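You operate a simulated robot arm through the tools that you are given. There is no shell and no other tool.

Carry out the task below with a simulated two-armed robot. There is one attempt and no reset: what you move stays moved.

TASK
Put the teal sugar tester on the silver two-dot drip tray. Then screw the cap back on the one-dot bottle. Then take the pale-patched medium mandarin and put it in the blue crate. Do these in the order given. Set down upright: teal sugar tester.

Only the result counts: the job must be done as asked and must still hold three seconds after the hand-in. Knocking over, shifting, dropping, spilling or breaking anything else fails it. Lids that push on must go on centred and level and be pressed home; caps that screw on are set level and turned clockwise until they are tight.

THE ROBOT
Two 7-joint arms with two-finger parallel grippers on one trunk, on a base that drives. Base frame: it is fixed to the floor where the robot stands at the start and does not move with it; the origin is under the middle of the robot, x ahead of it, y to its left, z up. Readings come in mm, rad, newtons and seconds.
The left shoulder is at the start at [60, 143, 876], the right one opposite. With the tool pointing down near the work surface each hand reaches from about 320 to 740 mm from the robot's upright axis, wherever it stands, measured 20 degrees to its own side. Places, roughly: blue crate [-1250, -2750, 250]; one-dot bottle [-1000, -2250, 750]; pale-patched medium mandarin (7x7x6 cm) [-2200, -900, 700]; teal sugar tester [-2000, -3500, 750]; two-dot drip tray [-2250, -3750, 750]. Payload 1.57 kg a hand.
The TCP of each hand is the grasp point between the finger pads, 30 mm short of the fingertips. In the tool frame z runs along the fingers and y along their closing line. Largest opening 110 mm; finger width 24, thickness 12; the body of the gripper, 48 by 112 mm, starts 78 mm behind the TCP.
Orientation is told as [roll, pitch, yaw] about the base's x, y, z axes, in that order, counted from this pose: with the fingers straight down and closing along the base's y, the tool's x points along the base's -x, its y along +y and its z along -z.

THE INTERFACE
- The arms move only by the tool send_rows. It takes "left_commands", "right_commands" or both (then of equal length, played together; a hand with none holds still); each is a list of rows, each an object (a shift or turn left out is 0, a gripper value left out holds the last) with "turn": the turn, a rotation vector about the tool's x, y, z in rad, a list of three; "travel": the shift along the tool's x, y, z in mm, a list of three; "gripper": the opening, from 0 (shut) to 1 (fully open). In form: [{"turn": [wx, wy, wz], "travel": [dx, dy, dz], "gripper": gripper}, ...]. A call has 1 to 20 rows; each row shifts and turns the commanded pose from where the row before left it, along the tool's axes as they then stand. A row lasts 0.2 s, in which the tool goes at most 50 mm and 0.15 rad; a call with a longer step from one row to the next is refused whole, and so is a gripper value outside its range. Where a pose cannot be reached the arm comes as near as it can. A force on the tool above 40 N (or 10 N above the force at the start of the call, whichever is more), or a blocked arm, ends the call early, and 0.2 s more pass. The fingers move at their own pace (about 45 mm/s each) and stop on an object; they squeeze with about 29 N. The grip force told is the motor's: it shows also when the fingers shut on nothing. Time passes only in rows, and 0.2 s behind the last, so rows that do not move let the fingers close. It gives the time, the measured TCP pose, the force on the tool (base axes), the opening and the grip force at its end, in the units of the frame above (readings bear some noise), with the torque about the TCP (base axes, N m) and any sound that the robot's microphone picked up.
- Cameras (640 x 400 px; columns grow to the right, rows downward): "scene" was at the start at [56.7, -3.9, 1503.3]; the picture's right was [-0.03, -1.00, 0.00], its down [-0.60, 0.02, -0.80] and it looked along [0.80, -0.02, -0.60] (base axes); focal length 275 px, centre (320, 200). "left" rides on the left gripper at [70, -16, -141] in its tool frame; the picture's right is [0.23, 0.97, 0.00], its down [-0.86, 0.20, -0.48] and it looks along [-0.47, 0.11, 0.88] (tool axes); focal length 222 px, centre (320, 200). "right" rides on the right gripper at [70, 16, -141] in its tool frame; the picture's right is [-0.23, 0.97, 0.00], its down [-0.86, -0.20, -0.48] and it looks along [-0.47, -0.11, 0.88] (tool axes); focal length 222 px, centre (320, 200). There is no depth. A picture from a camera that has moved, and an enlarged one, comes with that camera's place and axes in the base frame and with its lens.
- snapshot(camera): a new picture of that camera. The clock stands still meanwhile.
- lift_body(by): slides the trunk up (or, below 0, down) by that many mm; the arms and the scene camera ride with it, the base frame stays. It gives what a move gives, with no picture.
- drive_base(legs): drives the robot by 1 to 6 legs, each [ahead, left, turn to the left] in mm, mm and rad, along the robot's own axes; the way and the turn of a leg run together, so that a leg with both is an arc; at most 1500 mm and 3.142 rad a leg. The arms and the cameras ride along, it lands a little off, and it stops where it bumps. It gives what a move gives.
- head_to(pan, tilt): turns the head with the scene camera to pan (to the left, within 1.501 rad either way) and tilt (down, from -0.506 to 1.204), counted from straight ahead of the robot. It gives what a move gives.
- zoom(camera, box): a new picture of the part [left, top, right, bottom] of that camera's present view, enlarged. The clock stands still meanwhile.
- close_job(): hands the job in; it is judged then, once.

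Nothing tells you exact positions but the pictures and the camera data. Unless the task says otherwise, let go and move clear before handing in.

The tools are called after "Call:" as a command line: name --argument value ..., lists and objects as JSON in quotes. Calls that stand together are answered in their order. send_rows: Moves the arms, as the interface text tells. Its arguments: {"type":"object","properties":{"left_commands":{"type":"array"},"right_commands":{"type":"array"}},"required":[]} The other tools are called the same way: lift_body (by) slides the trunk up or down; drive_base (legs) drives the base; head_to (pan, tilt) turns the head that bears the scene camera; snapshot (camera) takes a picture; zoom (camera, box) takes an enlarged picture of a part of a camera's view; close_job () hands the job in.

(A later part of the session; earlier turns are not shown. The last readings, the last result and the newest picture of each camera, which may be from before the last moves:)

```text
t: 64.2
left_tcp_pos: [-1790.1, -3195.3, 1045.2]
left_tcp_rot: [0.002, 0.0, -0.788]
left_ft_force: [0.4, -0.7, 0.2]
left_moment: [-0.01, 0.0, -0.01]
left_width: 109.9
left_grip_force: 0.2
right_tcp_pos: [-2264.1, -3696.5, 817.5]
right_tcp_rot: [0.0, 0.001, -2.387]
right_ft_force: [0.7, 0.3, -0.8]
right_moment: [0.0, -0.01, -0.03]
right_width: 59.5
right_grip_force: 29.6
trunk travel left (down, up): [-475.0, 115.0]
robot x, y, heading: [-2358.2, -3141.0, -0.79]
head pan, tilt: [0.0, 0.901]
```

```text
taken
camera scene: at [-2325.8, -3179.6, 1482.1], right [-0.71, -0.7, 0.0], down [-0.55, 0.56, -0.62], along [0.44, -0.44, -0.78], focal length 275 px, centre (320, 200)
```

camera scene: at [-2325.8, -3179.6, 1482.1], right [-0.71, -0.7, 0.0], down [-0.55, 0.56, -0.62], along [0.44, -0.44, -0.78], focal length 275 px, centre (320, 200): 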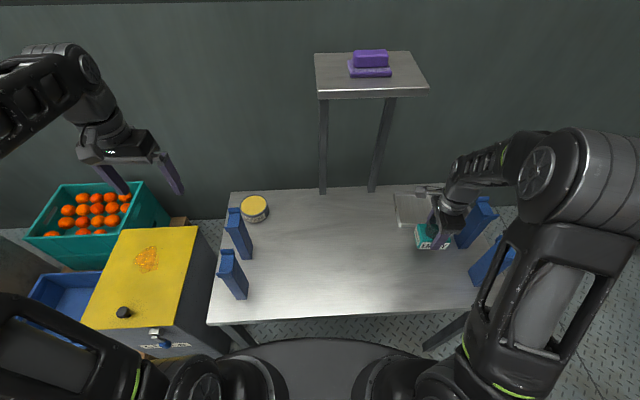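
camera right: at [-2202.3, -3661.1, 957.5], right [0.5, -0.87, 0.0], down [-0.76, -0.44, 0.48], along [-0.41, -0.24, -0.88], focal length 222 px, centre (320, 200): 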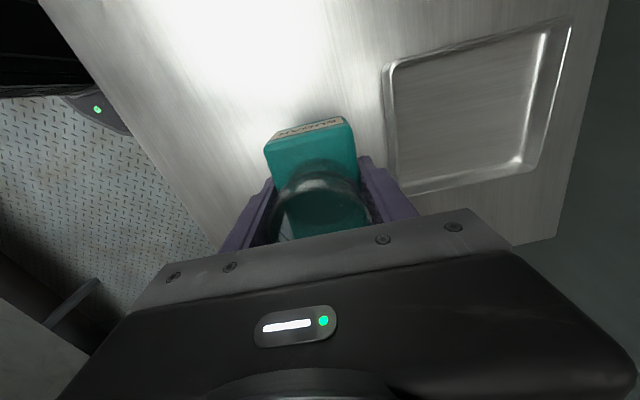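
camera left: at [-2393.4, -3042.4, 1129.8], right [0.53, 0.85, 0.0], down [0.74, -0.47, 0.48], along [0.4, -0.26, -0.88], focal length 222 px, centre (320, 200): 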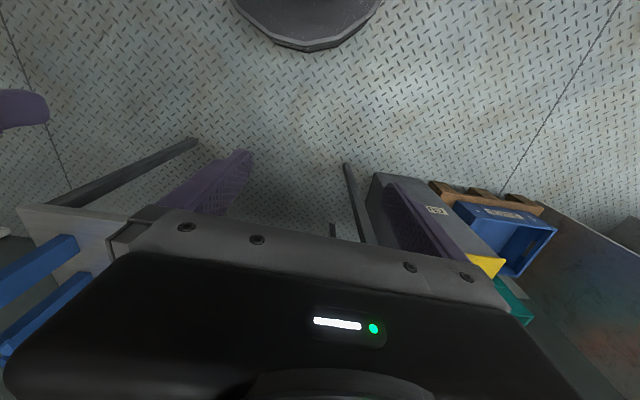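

From the hand camera the tray's centre comes out near [-2164, -3801], directly ahead of the hand. I move the tester over it and lower it most of the way.

Call:
send_rows --right_commands '[{"travel": [0.3, 30, 0]}, {"travel": [0.4, 38, 0]}, {"travel": [0.3, 38, 0]}, {"travel": [0.3, 38.7, 0]}, {}]'

Call:
snapshot --camera "right"

Call:
zoom --camera "scene" --box '[360, 120, 520, 280]'

```text
t: 65.4
left_tcp_pos: [-1788.8, -3196.4, 1044.0]
left_tcp_rot: [0.0, -0.002, -0.788]
left_ft_force: [0.7, 0.3, 0.5]
left_moment: [-0.04, 0.04, -0.01]
left_width: 109.8
left_grip_force: 0.0
right_tcp_pos: [-2164.5, -3801.9, 816.0]
right_tcp_rot: [-0.001, 0.0, -2.389]
right_ft_force: [-0.2, 0.0, -2.3]
right_moment: [0.0, 0.01, 0.0]
right_width: 59.1
right_grip_force: 29.1
trunk travel left (down, up): [-475.0, 115.0]
robot x, y, heading: [-2360.7, -3150.2, -0.786]
head pan, tilt: [0.0, 0.901]
```

```text
taken
camera right: at [-2102.6, -3766.1, 957.0], right [0.5, -0.87, 0.0], down [-0.76, -0.44, 0.48], along [-0.41, -0.24, -0.88], focal length 222 px, centre (320, 200)
```

right: 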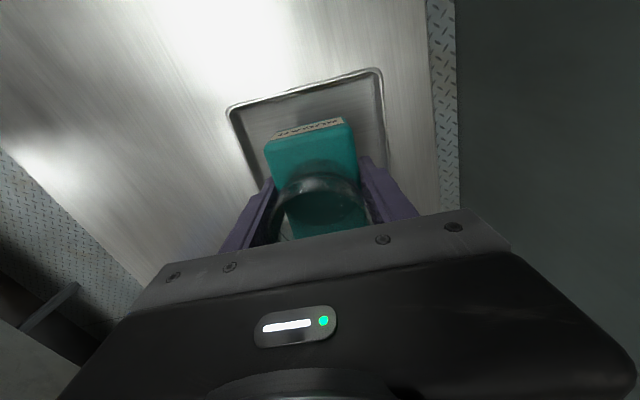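

```text
2.50 times, centred on (440, 200) of scene
camera zoom: at [-2326.1, -3179.5, 1482.1], right [-0.71, -0.7, 0.0], down [-0.55, 0.56, -0.62], along [0.44, -0.44, -0.78], focal length 688 px, centre (20, 200)
```

zoom: 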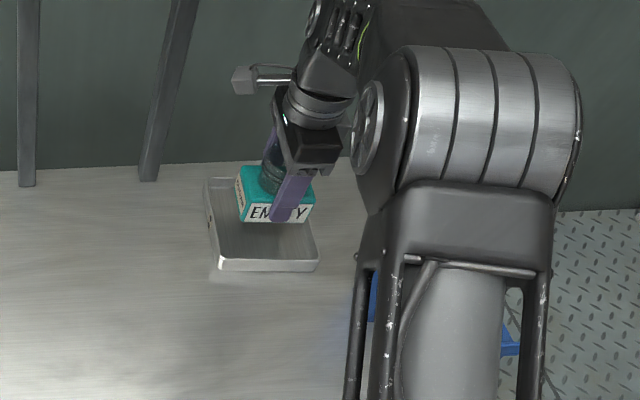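

The tester is over the middle of the tray. I lower it, slowing near the tray floor.

Call:
send_rows --right_commands '[{"travel": [0, 0, 12]}, {"travel": [0, 0, 12]}, {"travel": [0, 0, 8]}, {"travel": [0, 0, 4]}, {"travel": [0, 0, 2]}, {"travel": [0, 0, 2]}, {}]'

Call:
zoom --camera "right" --box '[200, 50, 440, 250]'

Call:
zoom --camera "scene" --box '[390, 160, 470, 230]'

```text
t: 67.0
left_tcp_pos: [-1789.6, -3197.2, 1043.7]
left_tcp_rot: [0.0, -0.001, -0.789]
left_ft_force: [-0.9, -0.1, 0.3]
left_moment: [-0.02, -0.01, -0.03]
left_width: 110.3
left_grip_force: 0.1
right_tcp_pos: [-2166.1, -3802.6, 777.0]
right_tcp_rot: [0.003, 0.0, -2.389]
right_ft_force: [-0.6, -0.6, 3.6]
right_moment: [0.18, -0.01, -0.02]
right_width: 59.8
right_grip_force: 29.3
trunk travel left (down, up): [-475.0, 115.0]
robot x, y, heading: [-2362.7, -3144.2, -0.791]
head pan, tilt: [0.0, 0.901]
```

```text
2.00 times, centred on (320, 150) of right
camera zoom: at [-2103.5, -3766.3, 917.4], right [0.5, -0.87, 0.0], down [-0.76, -0.44, 0.48], along [-0.41, -0.24, -0.88], focal length 444 px, centre (320, 300)
```

zoom: 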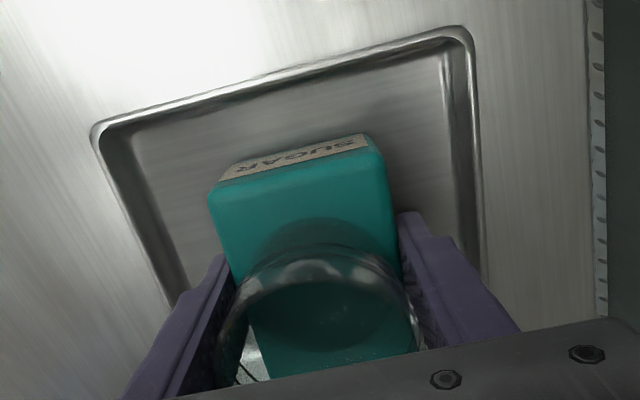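

```text
5.71 times, centred on (430, 195) of scene
camera zoom: at [-2326.1, -3179.3, 1482.2], right [-0.71, -0.7, 0.0], down [-0.55, 0.56, -0.62], along [0.44, -0.44, -0.78], focal length 1573 px, centre (-309, 229)
```

zoom: 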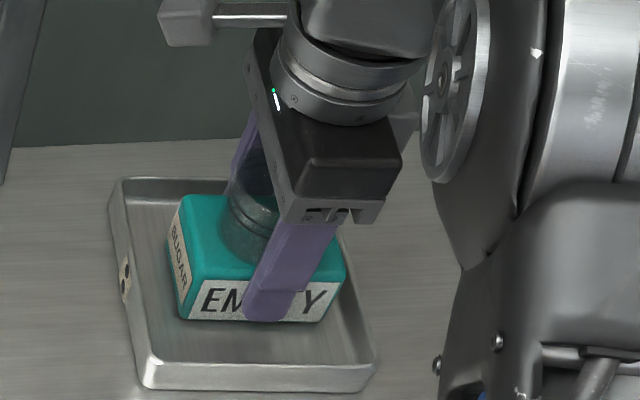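

Call:
send_rows --right_commands '[{"travel": [0, 0, 1.5]}, {"travel": [0, 0, 1.5]}, {}]'

```text
t: 67.8
left_tcp_pos: [-1789.3, -3194.3, 1045.3]
left_tcp_rot: [0.0, -0.003, -0.79]
left_ft_force: [0.1, 0.1, 0.7]
left_moment: [0.0, -0.01, 0.01]
left_width: 110.1
left_grip_force: 0.1
right_tcp_pos: [-2165.5, -3801.0, 775.5]
right_tcp_rot: [0.004, 0.0, -2.389]
right_ft_force: [-3.1, -1.3, 24.3]
right_moment: [0.16, 0.27, 0.01]
right_width: 59.5
right_grip_force: 29.0
trunk travel left (down, up): [-475.0, 115.0]
robot x, y, heading: [-2358.4, -3149.4, -0.784]
head pan, tilt: [0.0, 0.901]
```

Call:
zoom --camera "scene" --box '[390, 160, 470, 230]'

Call:
zoom --camera "right" --box '[220, 80, 420, 250]'

```text
5.71 times, centred on (430, 195) of scene
camera zoom: at [-2327.0, -3177.2, 1482.4], right [-0.71, -0.7, 0.0], down [-0.55, 0.56, -0.62], along [0.44, -0.44, -0.78], focal length 1573 px, centre (-309, 229)
```

zoom: 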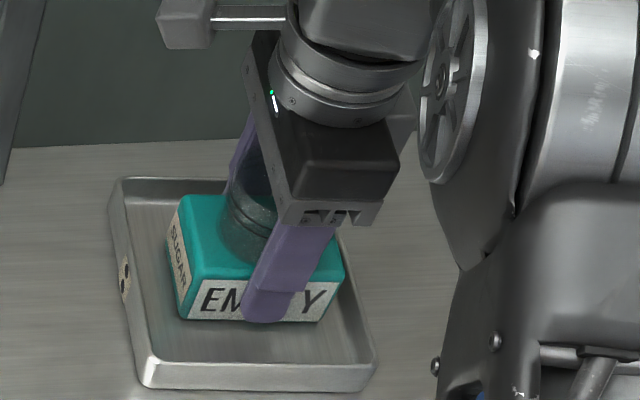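

```text
2.35 times, centred on (320, 165) of right
camera zoom: at [-2103.6, -3765.6, 916.2], right [0.5, -0.87, 0.01], down [-0.76, -0.44, 0.48], along [-0.41, -0.24, -0.88], focal length 523 px, centre (320, 282)
```

zoom: 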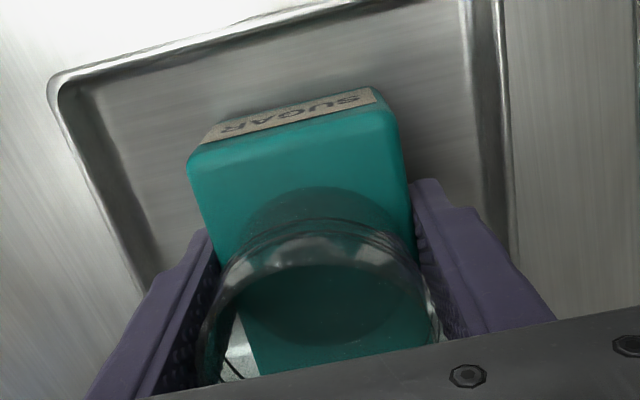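

The upward force with almost no moment shows the box is seated flat on the tray's floor. I ease the pressure off, open just enough, and rise straight up clear of the glass.

Call:
send_rows --right_commands '[{"travel": [0, 0, -1.5]}, {"gripper": 0.74}, {"gripper": 0.74}, {"gripper": 0.74}, {"gripper": 0.74}]'

Call:
zoom --camera "right" --box '[220, 80, 420, 250]'

```text
t: 69.0
left_tcp_pos: [-1788.4, -3196.5, 1044.1]
left_tcp_rot: [-0.001, 0.0, -0.789]
left_ft_force: [-0.3, 0.0, -0.1]
left_moment: [-0.02, 0.0, 0.03]
left_width: 109.9
left_grip_force: 0.0
right_tcp_pos: [-2165.2, -3802.0, 775.0]
right_tcp_rot: [0.001, 0.0, -2.388]
right_ft_force: [0.3, 0.3, 0.3]
right_moment: [0.0, -0.01, 0.02]
right_width: 81.4
right_grip_force: 0.0
trunk travel left (down, up): [-475.0, 115.0]
robot x, y, heading: [-2357.5, -3148.1, -0.79]
head pan, tilt: [0.0, 0.901]
```

```text
2.35 times, centred on (320, 165) of right
camera zoom: at [-2102.8, -3765.9, 914.9], right [0.5, -0.87, 0.0], down [-0.76, -0.44, 0.48], along [-0.41, -0.24, -0.88], focal length 523 px, centre (320, 282)
```

zoom: 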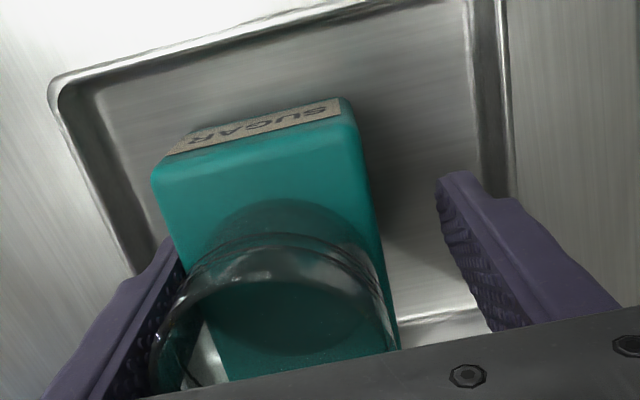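

Call:
zoom --camera "scene" --box '[390, 160, 470, 230]'

```text
5.71 times, centred on (430, 195) of scene
camera zoom: at [-2325.9, -3179.6, 1482.1], right [-0.71, -0.7, 0.0], down [-0.55, 0.56, -0.62], along [0.44, -0.44, -0.78], focal length 1573 px, centre (-309, 229)
```

zoom: 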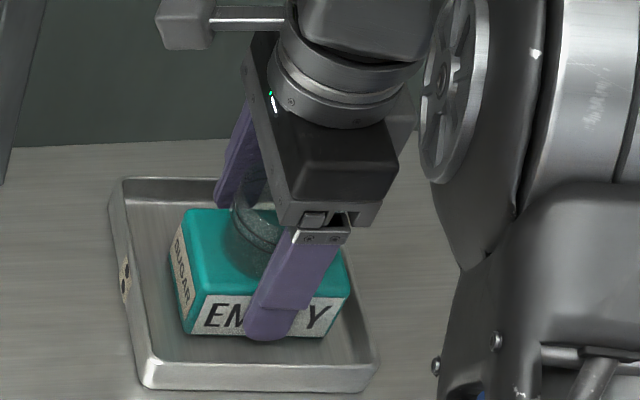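

The tester slid about 10 mm toward the near finger on release but stands upright inside the tray. I rise a little and check that it stays down.

Call:
send_rows --right_commands '[{"travel": [0, 0, -3]}, {"travel": [0, 0, -3]}, {}]'

Call:
zoom --camera "scene" --box '[390, 160, 470, 230]'

Call:
zoom --camera "right" --box '[220, 80, 420, 250]'

```text
t: 69.8
left_tcp_pos: [-1789.0, -3197.1, 1043.1]
left_tcp_rot: [0.0, 0.0, -0.787]
left_ft_force: [-0.2, 0.1, -0.2]
left_moment: [0.01, 0.0, -0.01]
left_width: 110.0
left_grip_force: 0.0
right_tcp_pos: [-2164.9, -3801.9, 781.0]
right_tcp_rot: [0.0, -0.001, -2.389]
right_ft_force: [-0.1, 0.2, -0.8]
right_moment: [0.0, 0.02, -0.01]
right_width: 81.2
right_grip_force: 0.1
trunk travel left (down, up): [-475.0, 115.0]
robot x, y, heading: [-2358.6, -3144.3, -0.79]
head pan, tilt: [0.0, 0.901]
```

```text
5.71 times, centred on (430, 195) of scene
camera zoom: at [-2325.9, -3179.6, 1482.1], right [-0.71, -0.7, 0.0], down [-0.55, 0.56, -0.62], along [0.44, -0.44, -0.78], focal length 1573 px, centre (-309, 229)
```

zoom: 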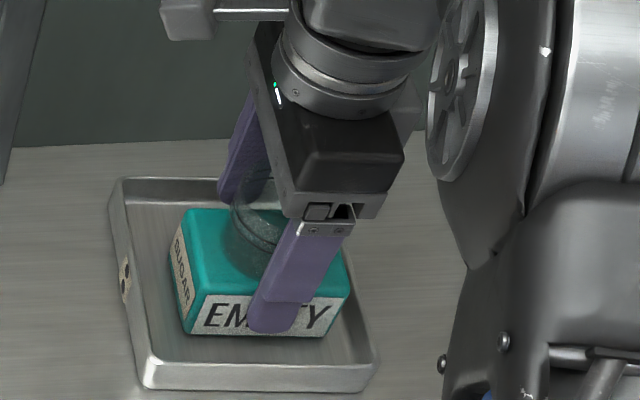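

```text
2.35 times, centred on (320, 165) of right
camera zoom: at [-2103.0, -3766.3, 921.4], right [0.5, -0.87, 0.0], down [-0.76, -0.44, 0.48], along [-0.41, -0.24, -0.88], focal length 523 px, centre (320, 282)
```

zoom: 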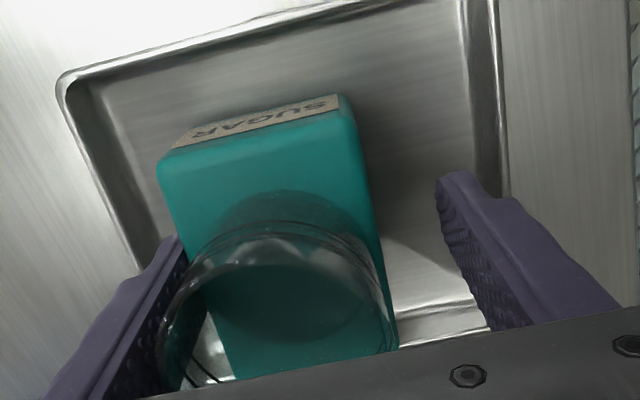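

Call:
send_rows --right_commands '[{"travel": [0, 0, -5]}, {"travel": [0, -5, 0]}, {"travel": [0, 0, -15]}, {"travel": [0, 0, -20]}, {"travel": [0, 0, -25]}, {}]'

Call:
zoom --camera "scene" --box '[370, 140, 490, 245]'

Call:
snapshot --camera "right"

```text
t: 71.2
left_tcp_pos: [-1789.5, -3196.7, 1045.2]
left_tcp_rot: [0.001, 0.001, -0.788]
left_ft_force: [-0.1, -0.4, -0.4]
left_moment: [-0.02, 0.05, 0.02]
left_width: 109.8
left_grip_force: 0.2
right_tcp_pos: [-2168.0, -3796.7, 844.8]
right_tcp_rot: [0.002, 0.0, -2.388]
right_ft_force: [0.0, -1.5, -0.5]
right_moment: [0.04, 0.02, -0.02]
right_width: 81.6
right_grip_force: 0.1
trunk travel left (down, up): [-475.0, 115.0]
robot x, y, heading: [-2357.1, -3148.2, -0.79]
head pan, tilt: [0.0, 0.901]
```

```text
3.81 times, centred on (430, 192) of scene
camera zoom: at [-2325.9, -3179.7, 1482.1], right [-0.71, -0.7, 0.0], down [-0.55, 0.56, -0.62], along [0.44, -0.44, -0.78], focal length 1049 px, centre (-99, 229)
```

zoom: 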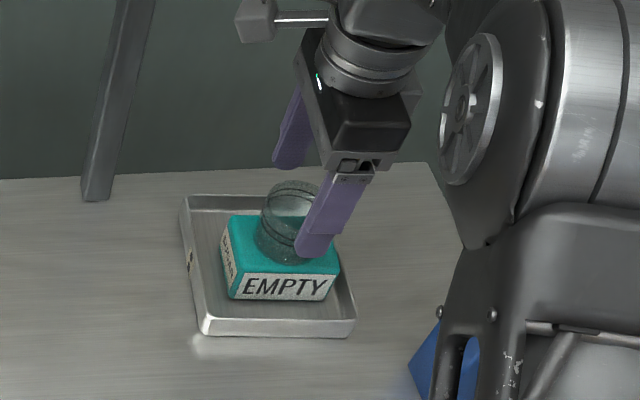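

```text
taken
camera right: at [-2106.1, -3762.6, 985.5], right [0.5, -0.87, 0.0], down [-0.76, -0.44, 0.48], along [-0.41, -0.24, -0.88], focal length 222 px, centre (320, 200)
```

right: 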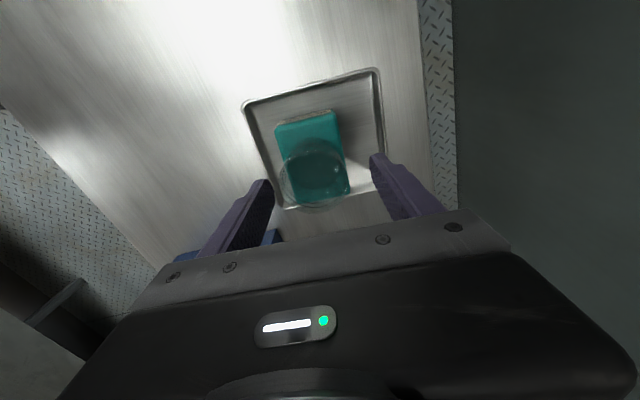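

The tester stands upright in the tray. I rise, back the hand out the way it came, and bring it to the middle at height before driving off.

Call:
send_rows --right_commands '[{"travel": [0, 0, -30]}, {"travel": [0, -20, -5]}, {"travel": [0, -40, 0]}, {"travel": [0, -40, 0]}, {"travel": [0, -40, 0]}, {"travel": [36, 0, 0]}, {"travel": [40, 0, 0]}, {"travel": [40, 0, 0]}, {"travel": [40, 0, 0]}, {"travel": [40, 0, 0]}, {"travel": [40, 0, 0]}, {"travel": [0, -30, -20]}, {"travel": [0, -30, -30]}, {"travel": [0, -10, -40]}, {"travel": [0, 0, -40]}, {}]'

Call:
snapshot --camera "scene"

```text
t: 74.6
left_tcp_pos: [-1790.0, -3197.1, 1044.4]
left_tcp_rot: [0.0, 0.0, -0.788]
left_ft_force: [-0.5, 0.0, -0.2]
left_moment: [0.0, -0.02, -0.01]
left_width: 110.1
left_grip_force: 0.0
right_tcp_pos: [-2140.3, -3481.7, 1009.7]
right_tcp_rot: [0.001, 0.001, -2.391]
right_ft_force: [-0.6, 0.4, 0.2]
right_moment: [0.0, 0.0, 0.01]
right_width: 81.6
right_grip_force: 0.1
trunk travel left (down, up): [-475.0, 115.0]
robot x, y, heading: [-2358.7, -3145.3, -0.793]
head pan, tilt: [0.0, 0.901]
```

```text
taken
camera scene: at [-2325.9, -3179.6, 1482.1], right [-0.71, -0.7, 0.0], down [-0.55, 0.56, -0.62], along [0.44, -0.44, -0.78], focal length 275 px, centre (320, 200)
```

scene: 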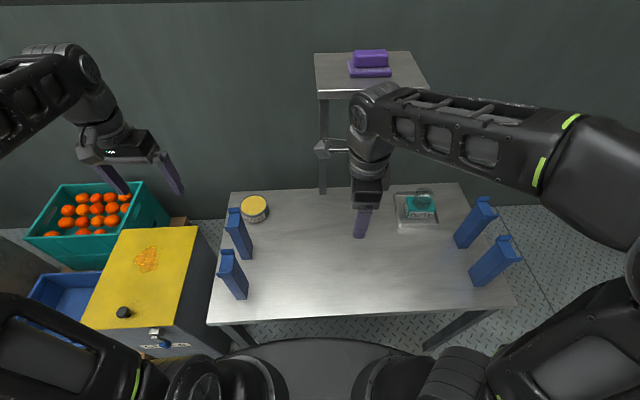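

The tester is done. I back out from the table and then strafe left along the lane toward the bottle table.

Call:
drive_base --legs '[[-450, 0, 0]]'

Call:
send_rows --right_commands '[{"turn": [0, 0, -0.145]}, {"turn": [0, 0, -0.145]}, {"turn": [0, 0, -0.145]}, {"turn": [0, 0, -0.145]}, {"turn": [0, 0, -0.145]}, {"turn": [0, 0, -0.145]}, {"turn": [0, 0, -0.145]}, {"turn": [0, 0, -0.145]}, {"turn": [0, 0, -0.145]}, {"turn": [0, 0, -0.145]}, {"turn": [0, 0, -0.145]}, {"travel": [0, -45, 0]}, {"travel": [0, -45, 0]}, {"travel": [0, -45, 0]}, {"travel": [0, -45, 0]}]'

Call:
head_to --pan 0.9 --tilt 0.5

Call:
snapshot --camera "scene"

```text
t: 77.3
left_tcp_pos: [-2108.9, -2873.1, 1045.8]
left_tcp_rot: [0.001, -0.001, -0.78]
left_ft_force: [0.3, 0.0, 0.0]
left_moment: [0.01, 0.0, -0.01]
left_width: 110.2
left_grip_force: 0.0
right_tcp_pos: [-2456.5, -3160.2, 1010.1]
right_tcp_rot: [0.001, 0.001, -2.38]
right_ft_force: [0.3, -0.2, -0.1]
right_moment: [0.01, 0.01, -0.03]
right_width: 81.3
right_grip_force: 0.1
trunk travel left (down, up): [-475.0, 115.0]
robot x, y, heading: [-2677.5, -2826.8, -0.782]
head pan, tilt: [0.0, 0.901]
```

```text
t: 80.5
left_tcp_pos: [-2107.9, -2873.2, 1044.0]
left_tcp_rot: [0.0, 0.001, -0.78]
left_ft_force: [-0.4, 0.3, 1.1]
left_moment: [-0.01, 0.0, 0.01]
left_width: 110.1
left_grip_force: 0.0
right_tcp_pos: [-2583.5, -3289.9, 1009.0]
right_tcp_rot: [-0.002, 0.0, -0.783]
right_ft_force: [-0.6, -0.2, 0.1]
right_moment: [-0.01, 0.01, 0.0]
right_width: 81.2
right_grip_force: 0.1
trunk travel left (down, up): [-475.0, 115.0]
robot x, y, heading: [-2674.2, -2826.8, -0.782]
head pan, tilt: [0.0, 0.901]
```

```text
t: 81.7
left_tcp_pos: [-2107.9, -2872.8, 1043.9]
left_tcp_rot: [0.0, 0.0, -0.78]
left_ft_force: [0.3, -0.1, 0.3]
left_moment: [-0.01, 0.0, 0.04]
left_width: 110.1
left_grip_force: 0.1
right_tcp_pos: [-2582.1, -3288.8, 1010.0]
right_tcp_rot: [0.0, 0.0, -0.783]
right_ft_force: [0.3, 0.4, 0.8]
right_moment: [0.04, -0.03, -0.02]
right_width: 81.5
right_grip_force: 0.0
trunk travel left (down, up): [-475.0, 115.0]
robot x, y, heading: [-2674.0, -2828.9, -0.781]
head pan, tilt: [0.901, 0.499]
```

```text
taken
camera scene: at [-2608.2, -2796.5, 1515.9], right [0.12, -0.99, 0.0], down [-0.48, -0.06, -0.88], along [0.87, 0.1, -0.48], focal length 275 px, centre (320, 200)
```

scene: 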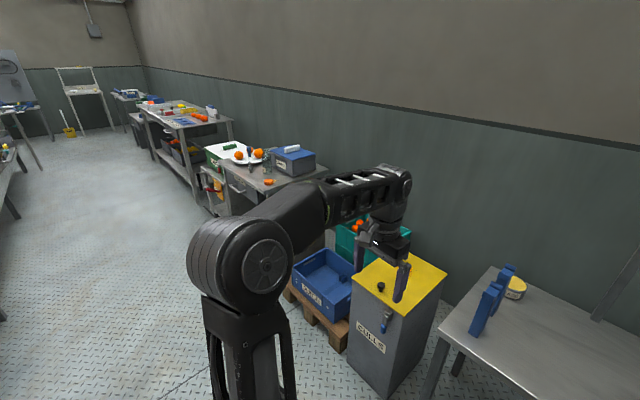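

I see the blue JUICE crate on its pallet beside the culls bin, and the bottle table beyond it. I strafe left along the lane to the bottle table.

Call:
drive_base --legs '[[-30, 1480, 0]]'

Call:
head_to --pan 0 --tilt 0.6

Call:
snapshot --camera "scene"

```text
t: 89.0
left_tcp_pos: [-1084.3, -1832.2, 1044.8]
left_tcp_rot: [0.001, 0.0, -0.804]
left_ft_force: [0.3, -1.1, -0.2]
left_moment: [0.01, -0.02, 0.02]
left_width: 109.8
left_grip_force: 0.1
right_tcp_pos: [-1568.4, -2237.3, 1010.0]
right_tcp_rot: [-0.001, -0.002, -0.808]
right_ft_force: [0.1, 0.1, -0.2]
right_moment: [-0.01, -0.03, 0.01]
right_width: 81.3
right_grip_force: 0.0
trunk travel left (down, up): [-475.0, 115.0]
robot x, y, heading: [-1653.0, -1771.5, -0.803]
head pan, tilt: [0.901, 0.499]
```

```text
t: 90.2
left_tcp_pos: [-1083.2, -1831.8, 1045.6]
left_tcp_rot: [-0.001, -0.001, -0.802]
left_ft_force: [-0.3, -0.4, 0.6]
left_moment: [-0.02, 0.01, -0.03]
left_width: 109.8
left_grip_force: 0.1
right_tcp_pos: [-1568.5, -2237.9, 1009.5]
right_tcp_rot: [0.0, -0.001, -0.808]
right_ft_force: [-0.2, -0.1, -0.5]
right_moment: [0.01, 0.0, -0.01]
right_width: 81.4
right_grip_force: 0.1
trunk travel left (down, up): [-475.0, 115.0]
robot x, y, heading: [-1649.2, -1773.2, -0.804]
head pan, tilt: [0.0, 0.6]
```

```text
taken
camera scene: at [-1611.3, -1816.2, 1506.9], right [-0.72, -0.69, 0.0], down [-0.39, 0.41, -0.83], along [0.57, -0.59, -0.56], focal length 275 px, centre (320, 200)
```

scene: 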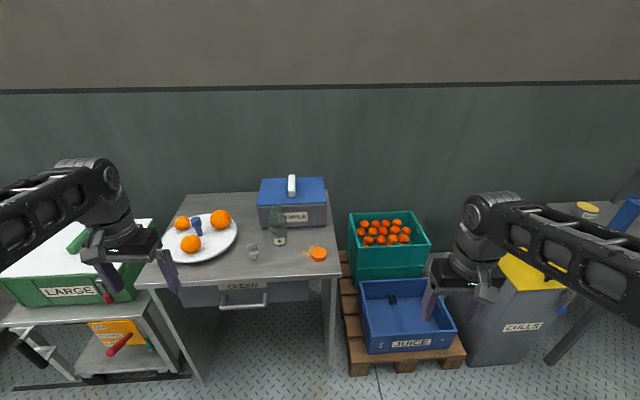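

Call:
zoom --camera "scene" --box '[230, 160, 350, 280]'

Call:
zoom --camera "scene" --box '[150, 190, 260, 280]'

```text
3.33 times, centred on (290, 220) of scene
camera zoom: at [-1611.3, -1816.2, 1506.9], right [-0.72, -0.69, 0.0], down [-0.39, 0.41, -0.83], along [0.57, -0.59, -0.56], focal length 918 px, centre (420, 133)
```

zoom: 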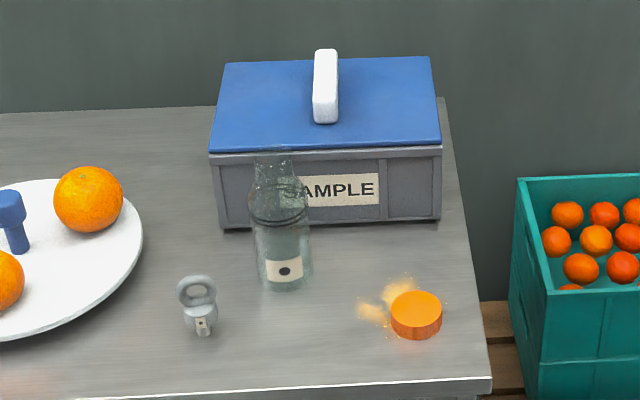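

```text
4.44 times, centred on (205, 235) of scene
camera zoom: at [-1611.3, -1816.2, 1506.9], right [-0.72, -0.69, 0.0], down [-0.39, 0.41, -0.83], along [0.57, -0.59, -0.56], focal length 1223 px, centre (831, 44)
```

zoom: 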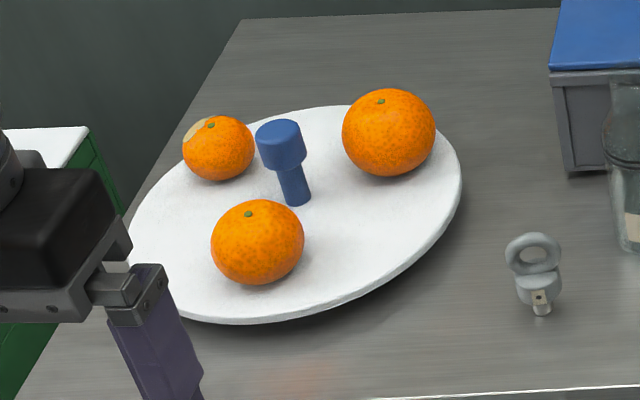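

The one-dot bottle (glass, open) stands in front of the sample box, with an orange cap to its right and a plate on the left. I drive closer, then look with the hand cameras.

Call:
drive_base --legs '[[280, 110, 0.014]]'

Call:
head_to --pan 0 --tilt 0.85

Call:
snapshot --camera "scene"

Call:
zoom --camera "scene" --box '[250, 120, 390, 240]'

Call:
snapshot --camera "right"

Call:
snapshot --camera "left"

```text
t: 92.2
left_tcp_pos: [-811.7, -1944.9, 1044.5]
left_tcp_rot: [0.0, 0.002, -0.792]
left_ft_force: [0.5, -0.5, 0.3]
left_moment: [-0.02, 0.01, 0.04]
left_width: 110.0
left_grip_force: 0.0
right_tcp_pos: [-1289.9, -2357.0, 1009.4]
right_tcp_rot: [-0.001, 0.0, -0.796]
right_ft_force: [0.2, -0.4, -0.1]
right_moment: [-0.01, 0.0, -0.01]
right_width: 81.5
right_grip_force: 0.0
trunk travel left (down, up): [-475.0, 115.0]
robot x, y, heading: [-1379.8, -1888.4, -0.791]
head pan, tilt: [0.0, 0.6]
```

```text
t: 93.0
left_tcp_pos: [-811.5, -1944.6, 1043.5]
left_tcp_rot: [-0.001, 0.0, -0.792]
left_ft_force: [0.0, -0.1, -0.9]
left_moment: [0.02, 0.02, -0.01]
left_width: 109.9
left_grip_force: 0.0
right_tcp_pos: [-1290.1, -2355.8, 1008.7]
right_tcp_rot: [0.001, 0.001, -0.796]
right_ft_force: [0.3, 0.6, -0.2]
right_moment: [0.03, -0.01, -0.01]
right_width: 81.3
right_grip_force: 0.0
trunk travel left (down, up): [-475.0, 115.0]
robot x, y, heading: [-1379.8, -1893.0, -0.795]
head pan, tilt: [0.0, 0.85]
```

```text
taken
camera scene: at [-1345.5, -1928.5, 1486.0], right [-0.71, -0.7, 0.0], down [-0.53, 0.53, -0.66], along [0.46, -0.47, -0.75], focal length 275 px, centre (320, 200)
```

scene: 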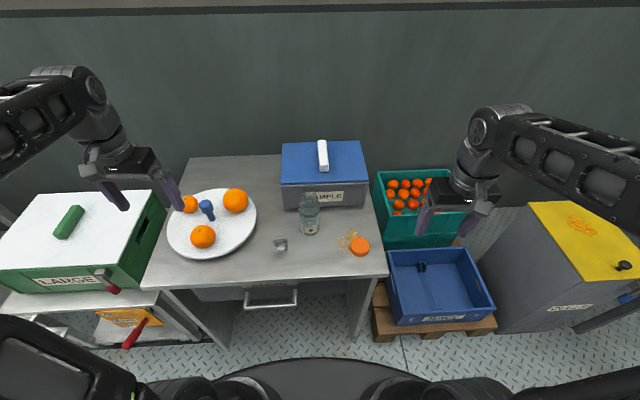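

```text
3.33 times, centred on (320, 180) of scene
camera zoom: at [-1345.5, -1928.5, 1486.0], right [-0.71, -0.7, 0.0], down [-0.53, 0.53, -0.66], along [0.46, -0.47, -0.75], focal length 918 px, centre (320, 267)
```

zoom: 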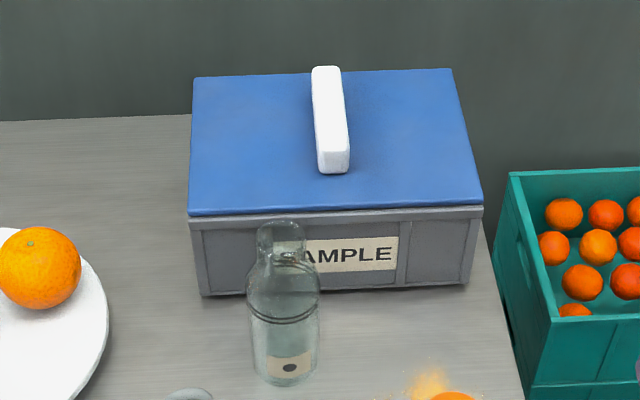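

```text
taken
camera right: at [-1327.7, -2295.0, 1150.4], right [0.86, 0.52, 0.0], down [0.46, -0.75, 0.48], along [0.25, -0.41, -0.88], focal length 222 px, centre (320, 200)
```

right: 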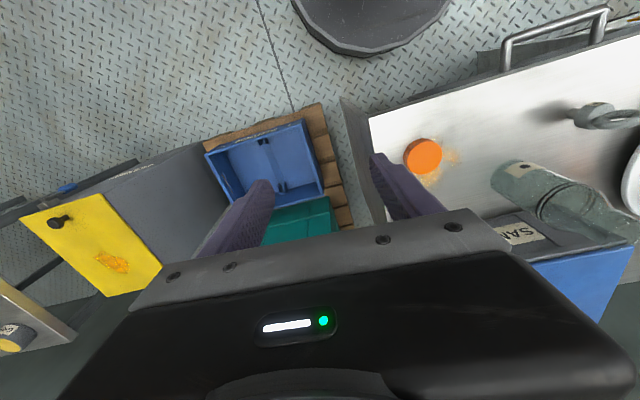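

```text
taken
camera left: at [-870.7, -1906.4, 1184.9], right [0.53, 0.85, 0.0], down [0.74, -0.47, 0.48], along [0.4, -0.26, -0.88], focal length 222 px, centre (320, 200)
```

left: 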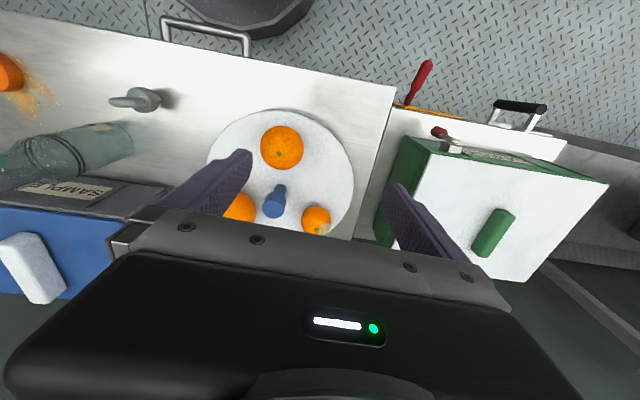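

Call:
zoom --camera "right" --box '[380, 120, 480, 190]'

Call:
zoom --camera "right" --box '[480, 90, 640, 250]'

Call:
zoom --camera "scene" --box '[260, 180, 380, 260]'

Call:
zoom --camera "left" --box '[0, 40, 180, 220]'

```text
5.71 times, centred on (430, 155) of right
camera zoom: at [-1327.7, -2295.0, 1150.4], right [0.86, 0.52, 0.0], down [0.46, -0.75, 0.48], along [0.25, -0.41, -0.88], focal length 1269 px, centre (-309, 457)
```

zoom: 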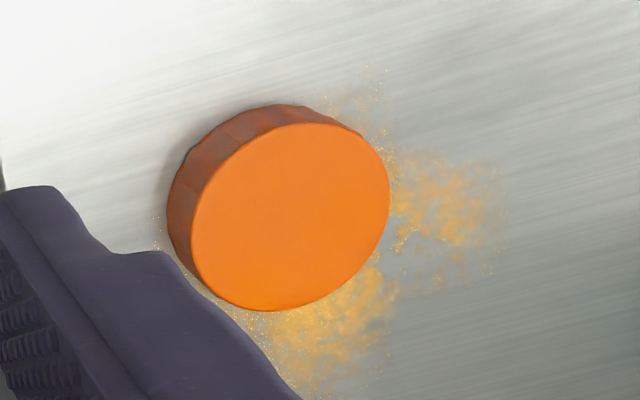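

```text
2.50 times, centred on (560, 170) of right
camera zoom: at [-1327.7, -2295.0, 1150.4], right [0.86, 0.52, 0.0], down [0.46, -0.75, 0.48], along [0.25, -0.41, -0.88], focal length 555 px, centre (-280, 275)
```

zoom: 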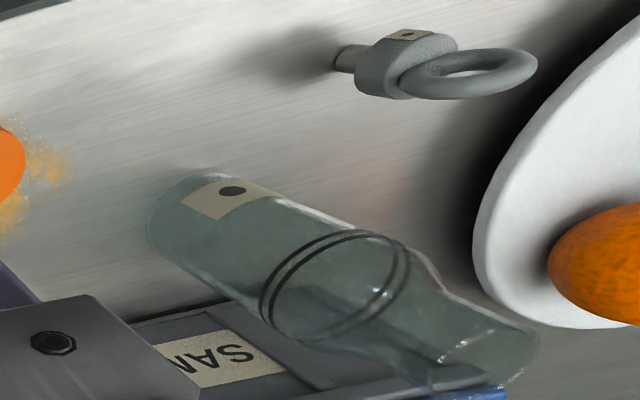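

```text
5.00 times, centred on (320, 220) of scene
camera zoom: at [-1345.5, -1928.5, 1486.0], right [-0.71, -0.7, 0.0], down [-0.53, 0.53, -0.66], along [0.46, -0.47, -0.75], focal length 1376 px, centre (320, 100)
```

zoom: 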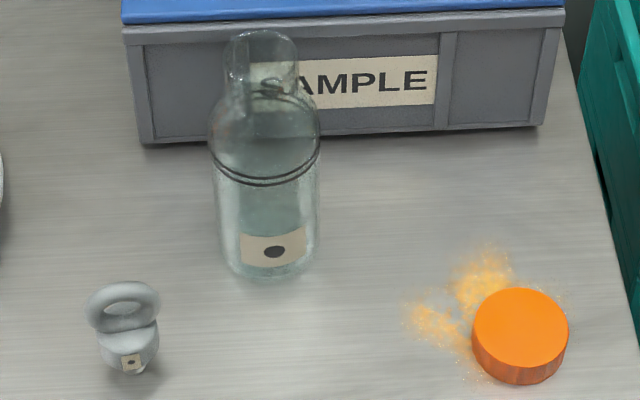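

```text
2.22 times, centred on (90, 130) of left
camera zoom: at [-870.7, -1906.4, 1184.9], right [0.53, 0.85, 0.0], down [0.74, -0.47, 0.48], along [0.4, -0.26, -0.88], focal length 494 px, centre (831, 356)
```

zoom: 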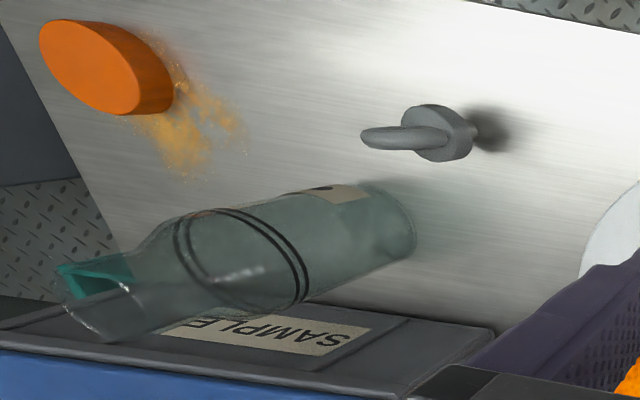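

I see two candidates near the one-dot bottle: a wide orange ribbed disc and a grey ring-topped piece that itself carries a one-dot tag. I bring the right hand's camera closer to judge sizes and which one is the cap.

Call:
send_rows --right_commands '[{"travel": [-25, 35, 0]}, {"travel": [-25, 35, 0]}, {"travel": [-25, 35, 0]}, {"travel": [-28, 30, 0]}, {}]'

Call:
snapshot --camera "right"

Call:
zoom --camera "right" --box '[240, 100, 400, 200]'

Call:
zoom --camera "right" --box '[400, 60, 560, 220]'

```text
t: 94.2
left_tcp_pos: [-811.0, -1945.5, 1043.7]
left_tcp_rot: [0.0, 0.0, -0.793]
left_ft_force: [0.7, -0.6, -1.1]
left_moment: [0.02, -0.01, 0.02]
left_width: 110.0
left_grip_force: 0.1
right_tcp_pos: [-1121.2, -2333.9, 1011.4]
right_tcp_rot: [0.0, 0.0, -0.798]
right_ft_force: [-0.4, 1.1, 1.1]
right_moment: [0.01, -0.01, -0.03]
right_width: 81.4
right_grip_force: 0.1
trunk travel left (down, up): [-475.0, 115.0]
robot x, y, heading: [-1379.9, -1893.3, -0.787]
head pan, tilt: [0.0, 0.85]
```

```text
taken
camera right: at [-1157.9, -2272.7, 1152.3], right [0.86, 0.52, 0.0], down [0.45, -0.75, 0.48], along [0.25, -0.41, -0.88], focal length 222 px, centre (320, 200)
```

right: 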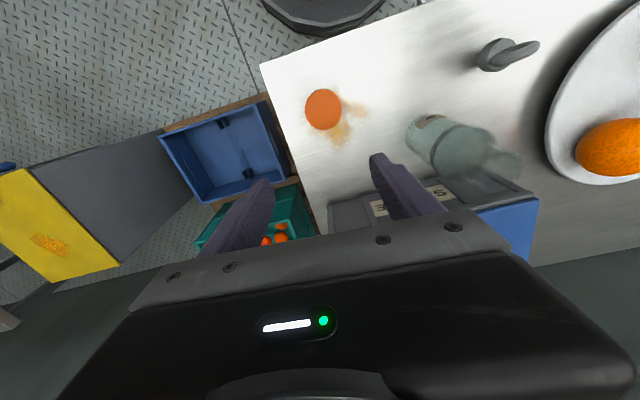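

```text
4.00 times, centred on (320, 150) of right
camera zoom: at [-1157.9, -2272.7, 1152.3], right [0.86, 0.52, 0.0], down [0.45, -0.75, 0.48], along [0.25, -0.41, -0.88], focal length 888 px, centre (320, 400)
```

zoom: 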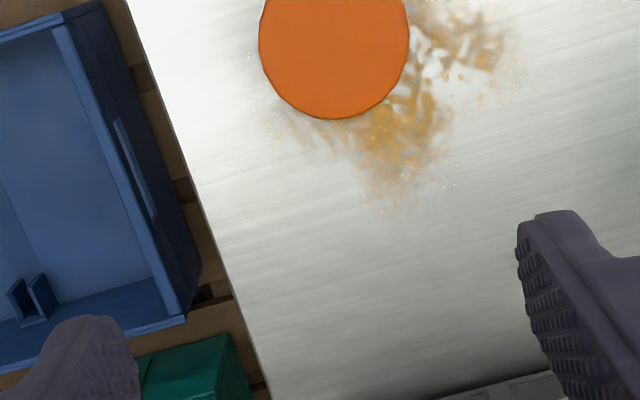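

```text
2.50 times, centred on (480, 140) of right
camera zoom: at [-1157.9, -2272.7, 1152.3], right [0.86, 0.52, 0.0], down [0.45, -0.75, 0.48], along [0.25, -0.41, -0.88], focal length 555 px, centre (-80, 350)
```

zoom: 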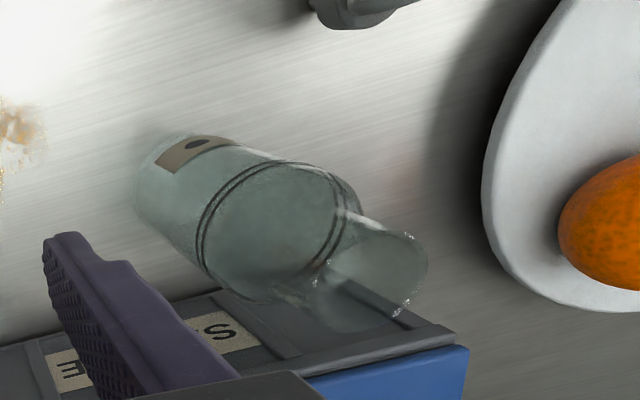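

Call:
send_rows --left_commands '[{"travel": [0, -45, 0]}, {"travel": [0, -45, 0]}, {"travel": [0, -45, 0]}, {"travel": [0, -45, 0]}, {"travel": [0, -45, 0]}, {"travel": [-10, 0, 40]}, {"travel": [0, 0, 40]}, {}]'

Call:
snapshot --camera "left"

Call:
zoom --camera "left" --box '[280, 100, 400, 200]'

```text
t: 96.0
left_tcp_pos: [-966.6, -2112.2, 962.8]
left_tcp_rot: [0.0, 0.0, -0.793]
left_ft_force: [0.0, -0.3, -0.7]
left_moment: [0.02, 0.0, -0.02]
left_width: 110.1
left_grip_force: 0.0
right_tcp_pos: [-1120.7, -2333.9, 1012.6]
right_tcp_rot: [0.0, 0.0, -0.797]
right_ft_force: [0.4, 0.5, -0.3]
right_moment: [0.0, 0.0, 0.02]
right_width: 81.5
right_grip_force: 0.0
trunk travel left (down, up): [-475.0, 115.0]
robot x, y, heading: [-1378.6, -1891.5, -0.795]
head pan, tilt: [0.0, 0.85]
```

```text
taken
camera left: at [-1025.7, -2071.8, 1103.0], right [0.53, 0.85, 0.0], down [0.74, -0.47, 0.48], along [0.4, -0.26, -0.88], focal length 222 px, centre (320, 200)
```

left: 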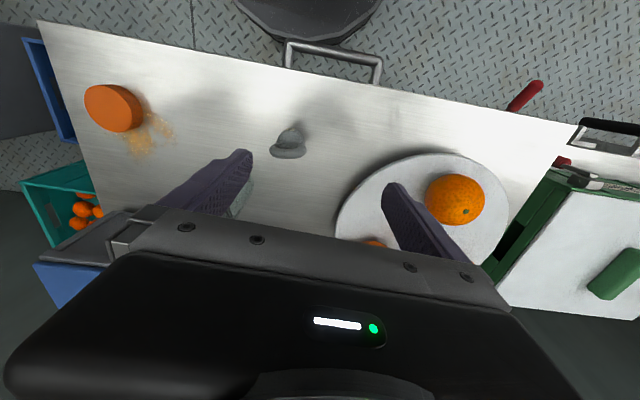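

```text
4.00 times, centred on (340, 150) of left
camera zoom: at [-1025.7, -2071.8, 1103.0], right [0.53, 0.85, 0.0], down [0.74, -0.47, 0.48], along [0.4, -0.26, -0.88], focal length 888 px, centre (240, 400)
```

zoom: 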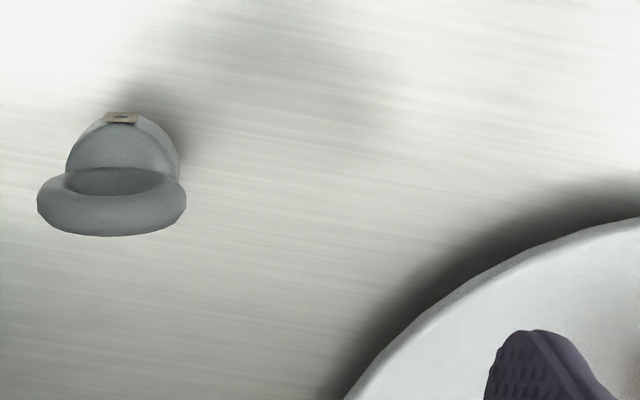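

Call:
zoom --camera "scene" --box '[295, 180, 325, 205]'

Call:
zoom --camera "right" --box '[400, 100, 530, 200]'

Call:
zoom --camera "scene" --box '[265, 225, 300, 260]'

Call:
zoom --camera "right" --box '[460, 20, 560, 90]'

Call:
zoom --camera "scene" --box '[340, 225, 380, 265]'

```text
16.00 times, centred on (310, 192) of scene
camera zoom: at [-1345.7, -1928.4, 1486.0], right [-0.71, -0.7, 0.0], down [-0.53, 0.54, -0.66], along [0.46, -0.47, -0.75], focal length 4404 px, centre (480, 320)
```

zoom: 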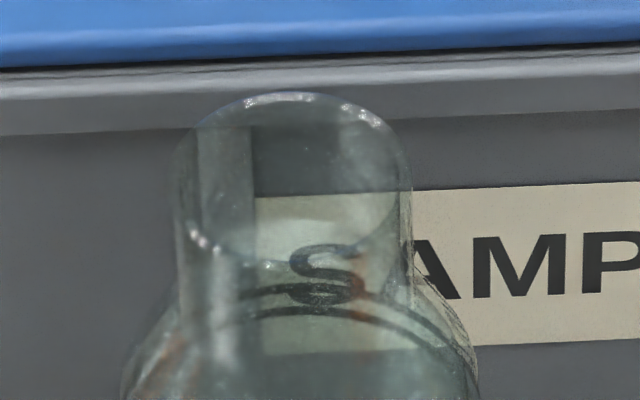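

```text
4.00 times, centred on (465, 150) of right
camera zoom: at [-1158.0, -2272.9, 1152.1], right [0.86, 0.52, 0.0], down [0.46, -0.75, 0.48], along [0.25, -0.41, -0.88], focal length 888 px, centre (-260, 400)
```

zoom: 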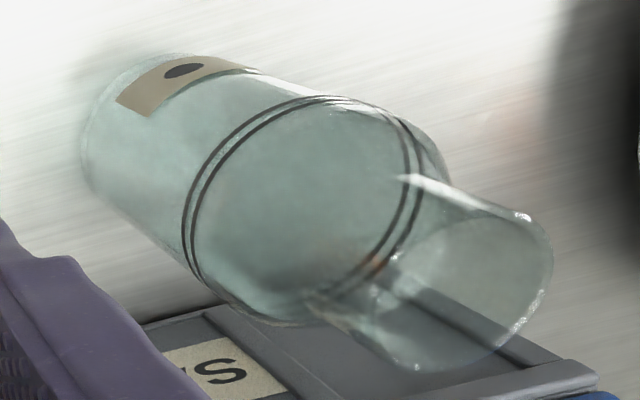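

```text
11.43 times, centred on (282, 242) of scene
camera zoom: at [-1345.7, -1928.4, 1486.0], right [-0.71, -0.7, 0.0], down [-0.53, 0.54, -0.66], along [0.46, -0.47, -0.75], focal length 3146 px, centre (749, -286)
```

zoom: 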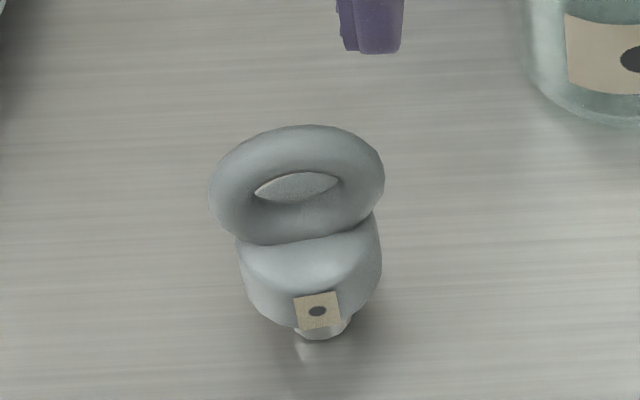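

```text
5.71 times, centred on (510, 55) of right
camera zoom: at [-1158.0, -2272.9, 1152.1], right [0.86, 0.52, 0.0], down [0.46, -0.75, 0.48], along [0.25, -0.41, -0.88], focal length 1269 px, centre (-766, 1029)
```

zoom: 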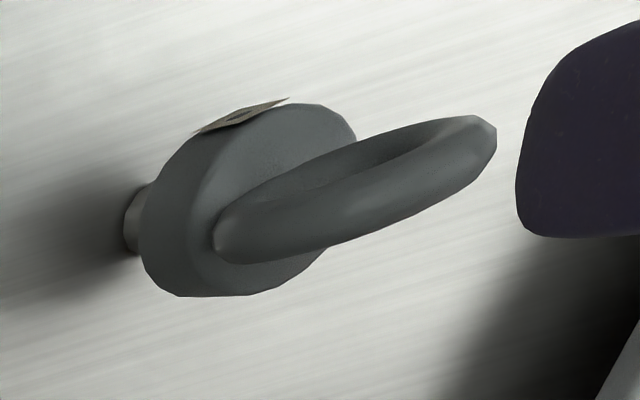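

```text
10.00 times, centred on (360, 245) of scene
camera zoom: at [-1345.7, -1928.4, 1486.0], right [-0.71, -0.7, 0.0], down [-0.53, 0.54, -0.66], along [0.46, -0.47, -0.75], focal length 2753 px, centre (-80, -250)
```

zoom: 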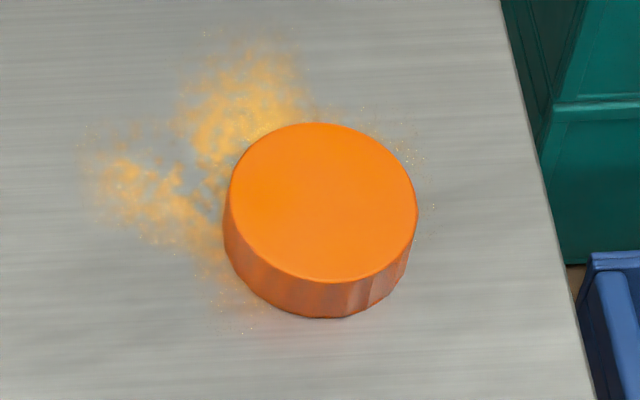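

Triangulating both cameras puts the bottle's mouth at about [-985, -2252], z≈970 (table ≈812), and the ribbed orange disc, which is the only screw-cap-shaped piece that fits over the 38 mm neck, at about [-1135, -2303]. I bring the right hand above the cap for a closer fix.

Call:
send_rows --right_commands '[{"travel": [16, 5.6, 0], "gripper": 1.0}, {"travel": [16, 5.6, 0]}, {"travel": [0, 0, 35]}, {"travel": [0, 0, 35]}, {"travel": [0, 0, 30]}, {}]'

Call:
snapshot --camera "right"

Call:
zoom --camera "right" --box '[260, 120, 400, 220]'

```text
t: 97.4
left_tcp_pos: [-966.1, -2111.0, 962.2]
left_tcp_rot: [0.001, 0.0, -0.792]
left_ft_force: [-0.2, -0.4, 0.4]
left_moment: [0.04, -0.03, -0.02]
left_width: 110.2
left_grip_force: 0.0
right_tcp_pos: [-1137.3, -2304.1, 908.3]
right_tcp_rot: [0.0, 0.001, -0.796]
right_ft_force: [-0.3, 1.1, 0.4]
right_moment: [0.02, -0.02, -0.02]
right_width: 110.1
right_grip_force: 0.1
trunk travel left (down, up): [-475.0, 115.0]
robot x, y, heading: [-1378.1, -1892.5, -0.787]
head pan, tilt: [0.0, 0.85]
```

```text
taken
camera right: at [-1174.2, -2243.0, 1049.7], right [0.86, 0.52, 0.0], down [0.46, -0.75, 0.48], along [0.25, -0.41, -0.88], focal length 222 px, centre (320, 200)
```

right: 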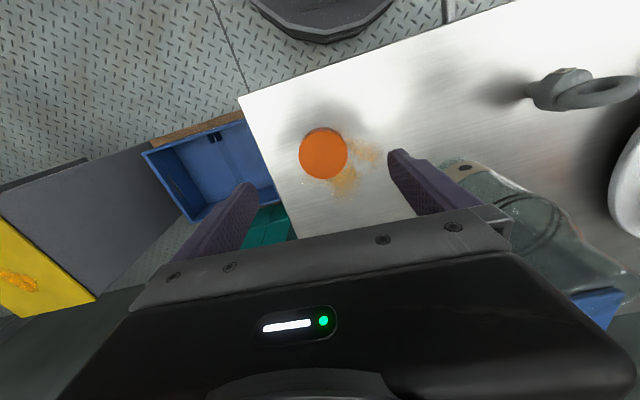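

```text
4.00 times, centred on (330, 170) of right
camera zoom: at [-1174.2, -2243.0, 1049.7], right [0.86, 0.52, 0.0], down [0.46, -0.75, 0.48], along [0.25, -0.41, -0.88], focal length 888 px, centre (280, 320)
```

zoom: 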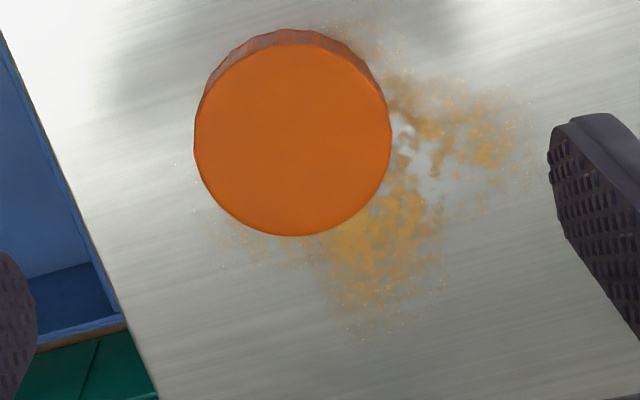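

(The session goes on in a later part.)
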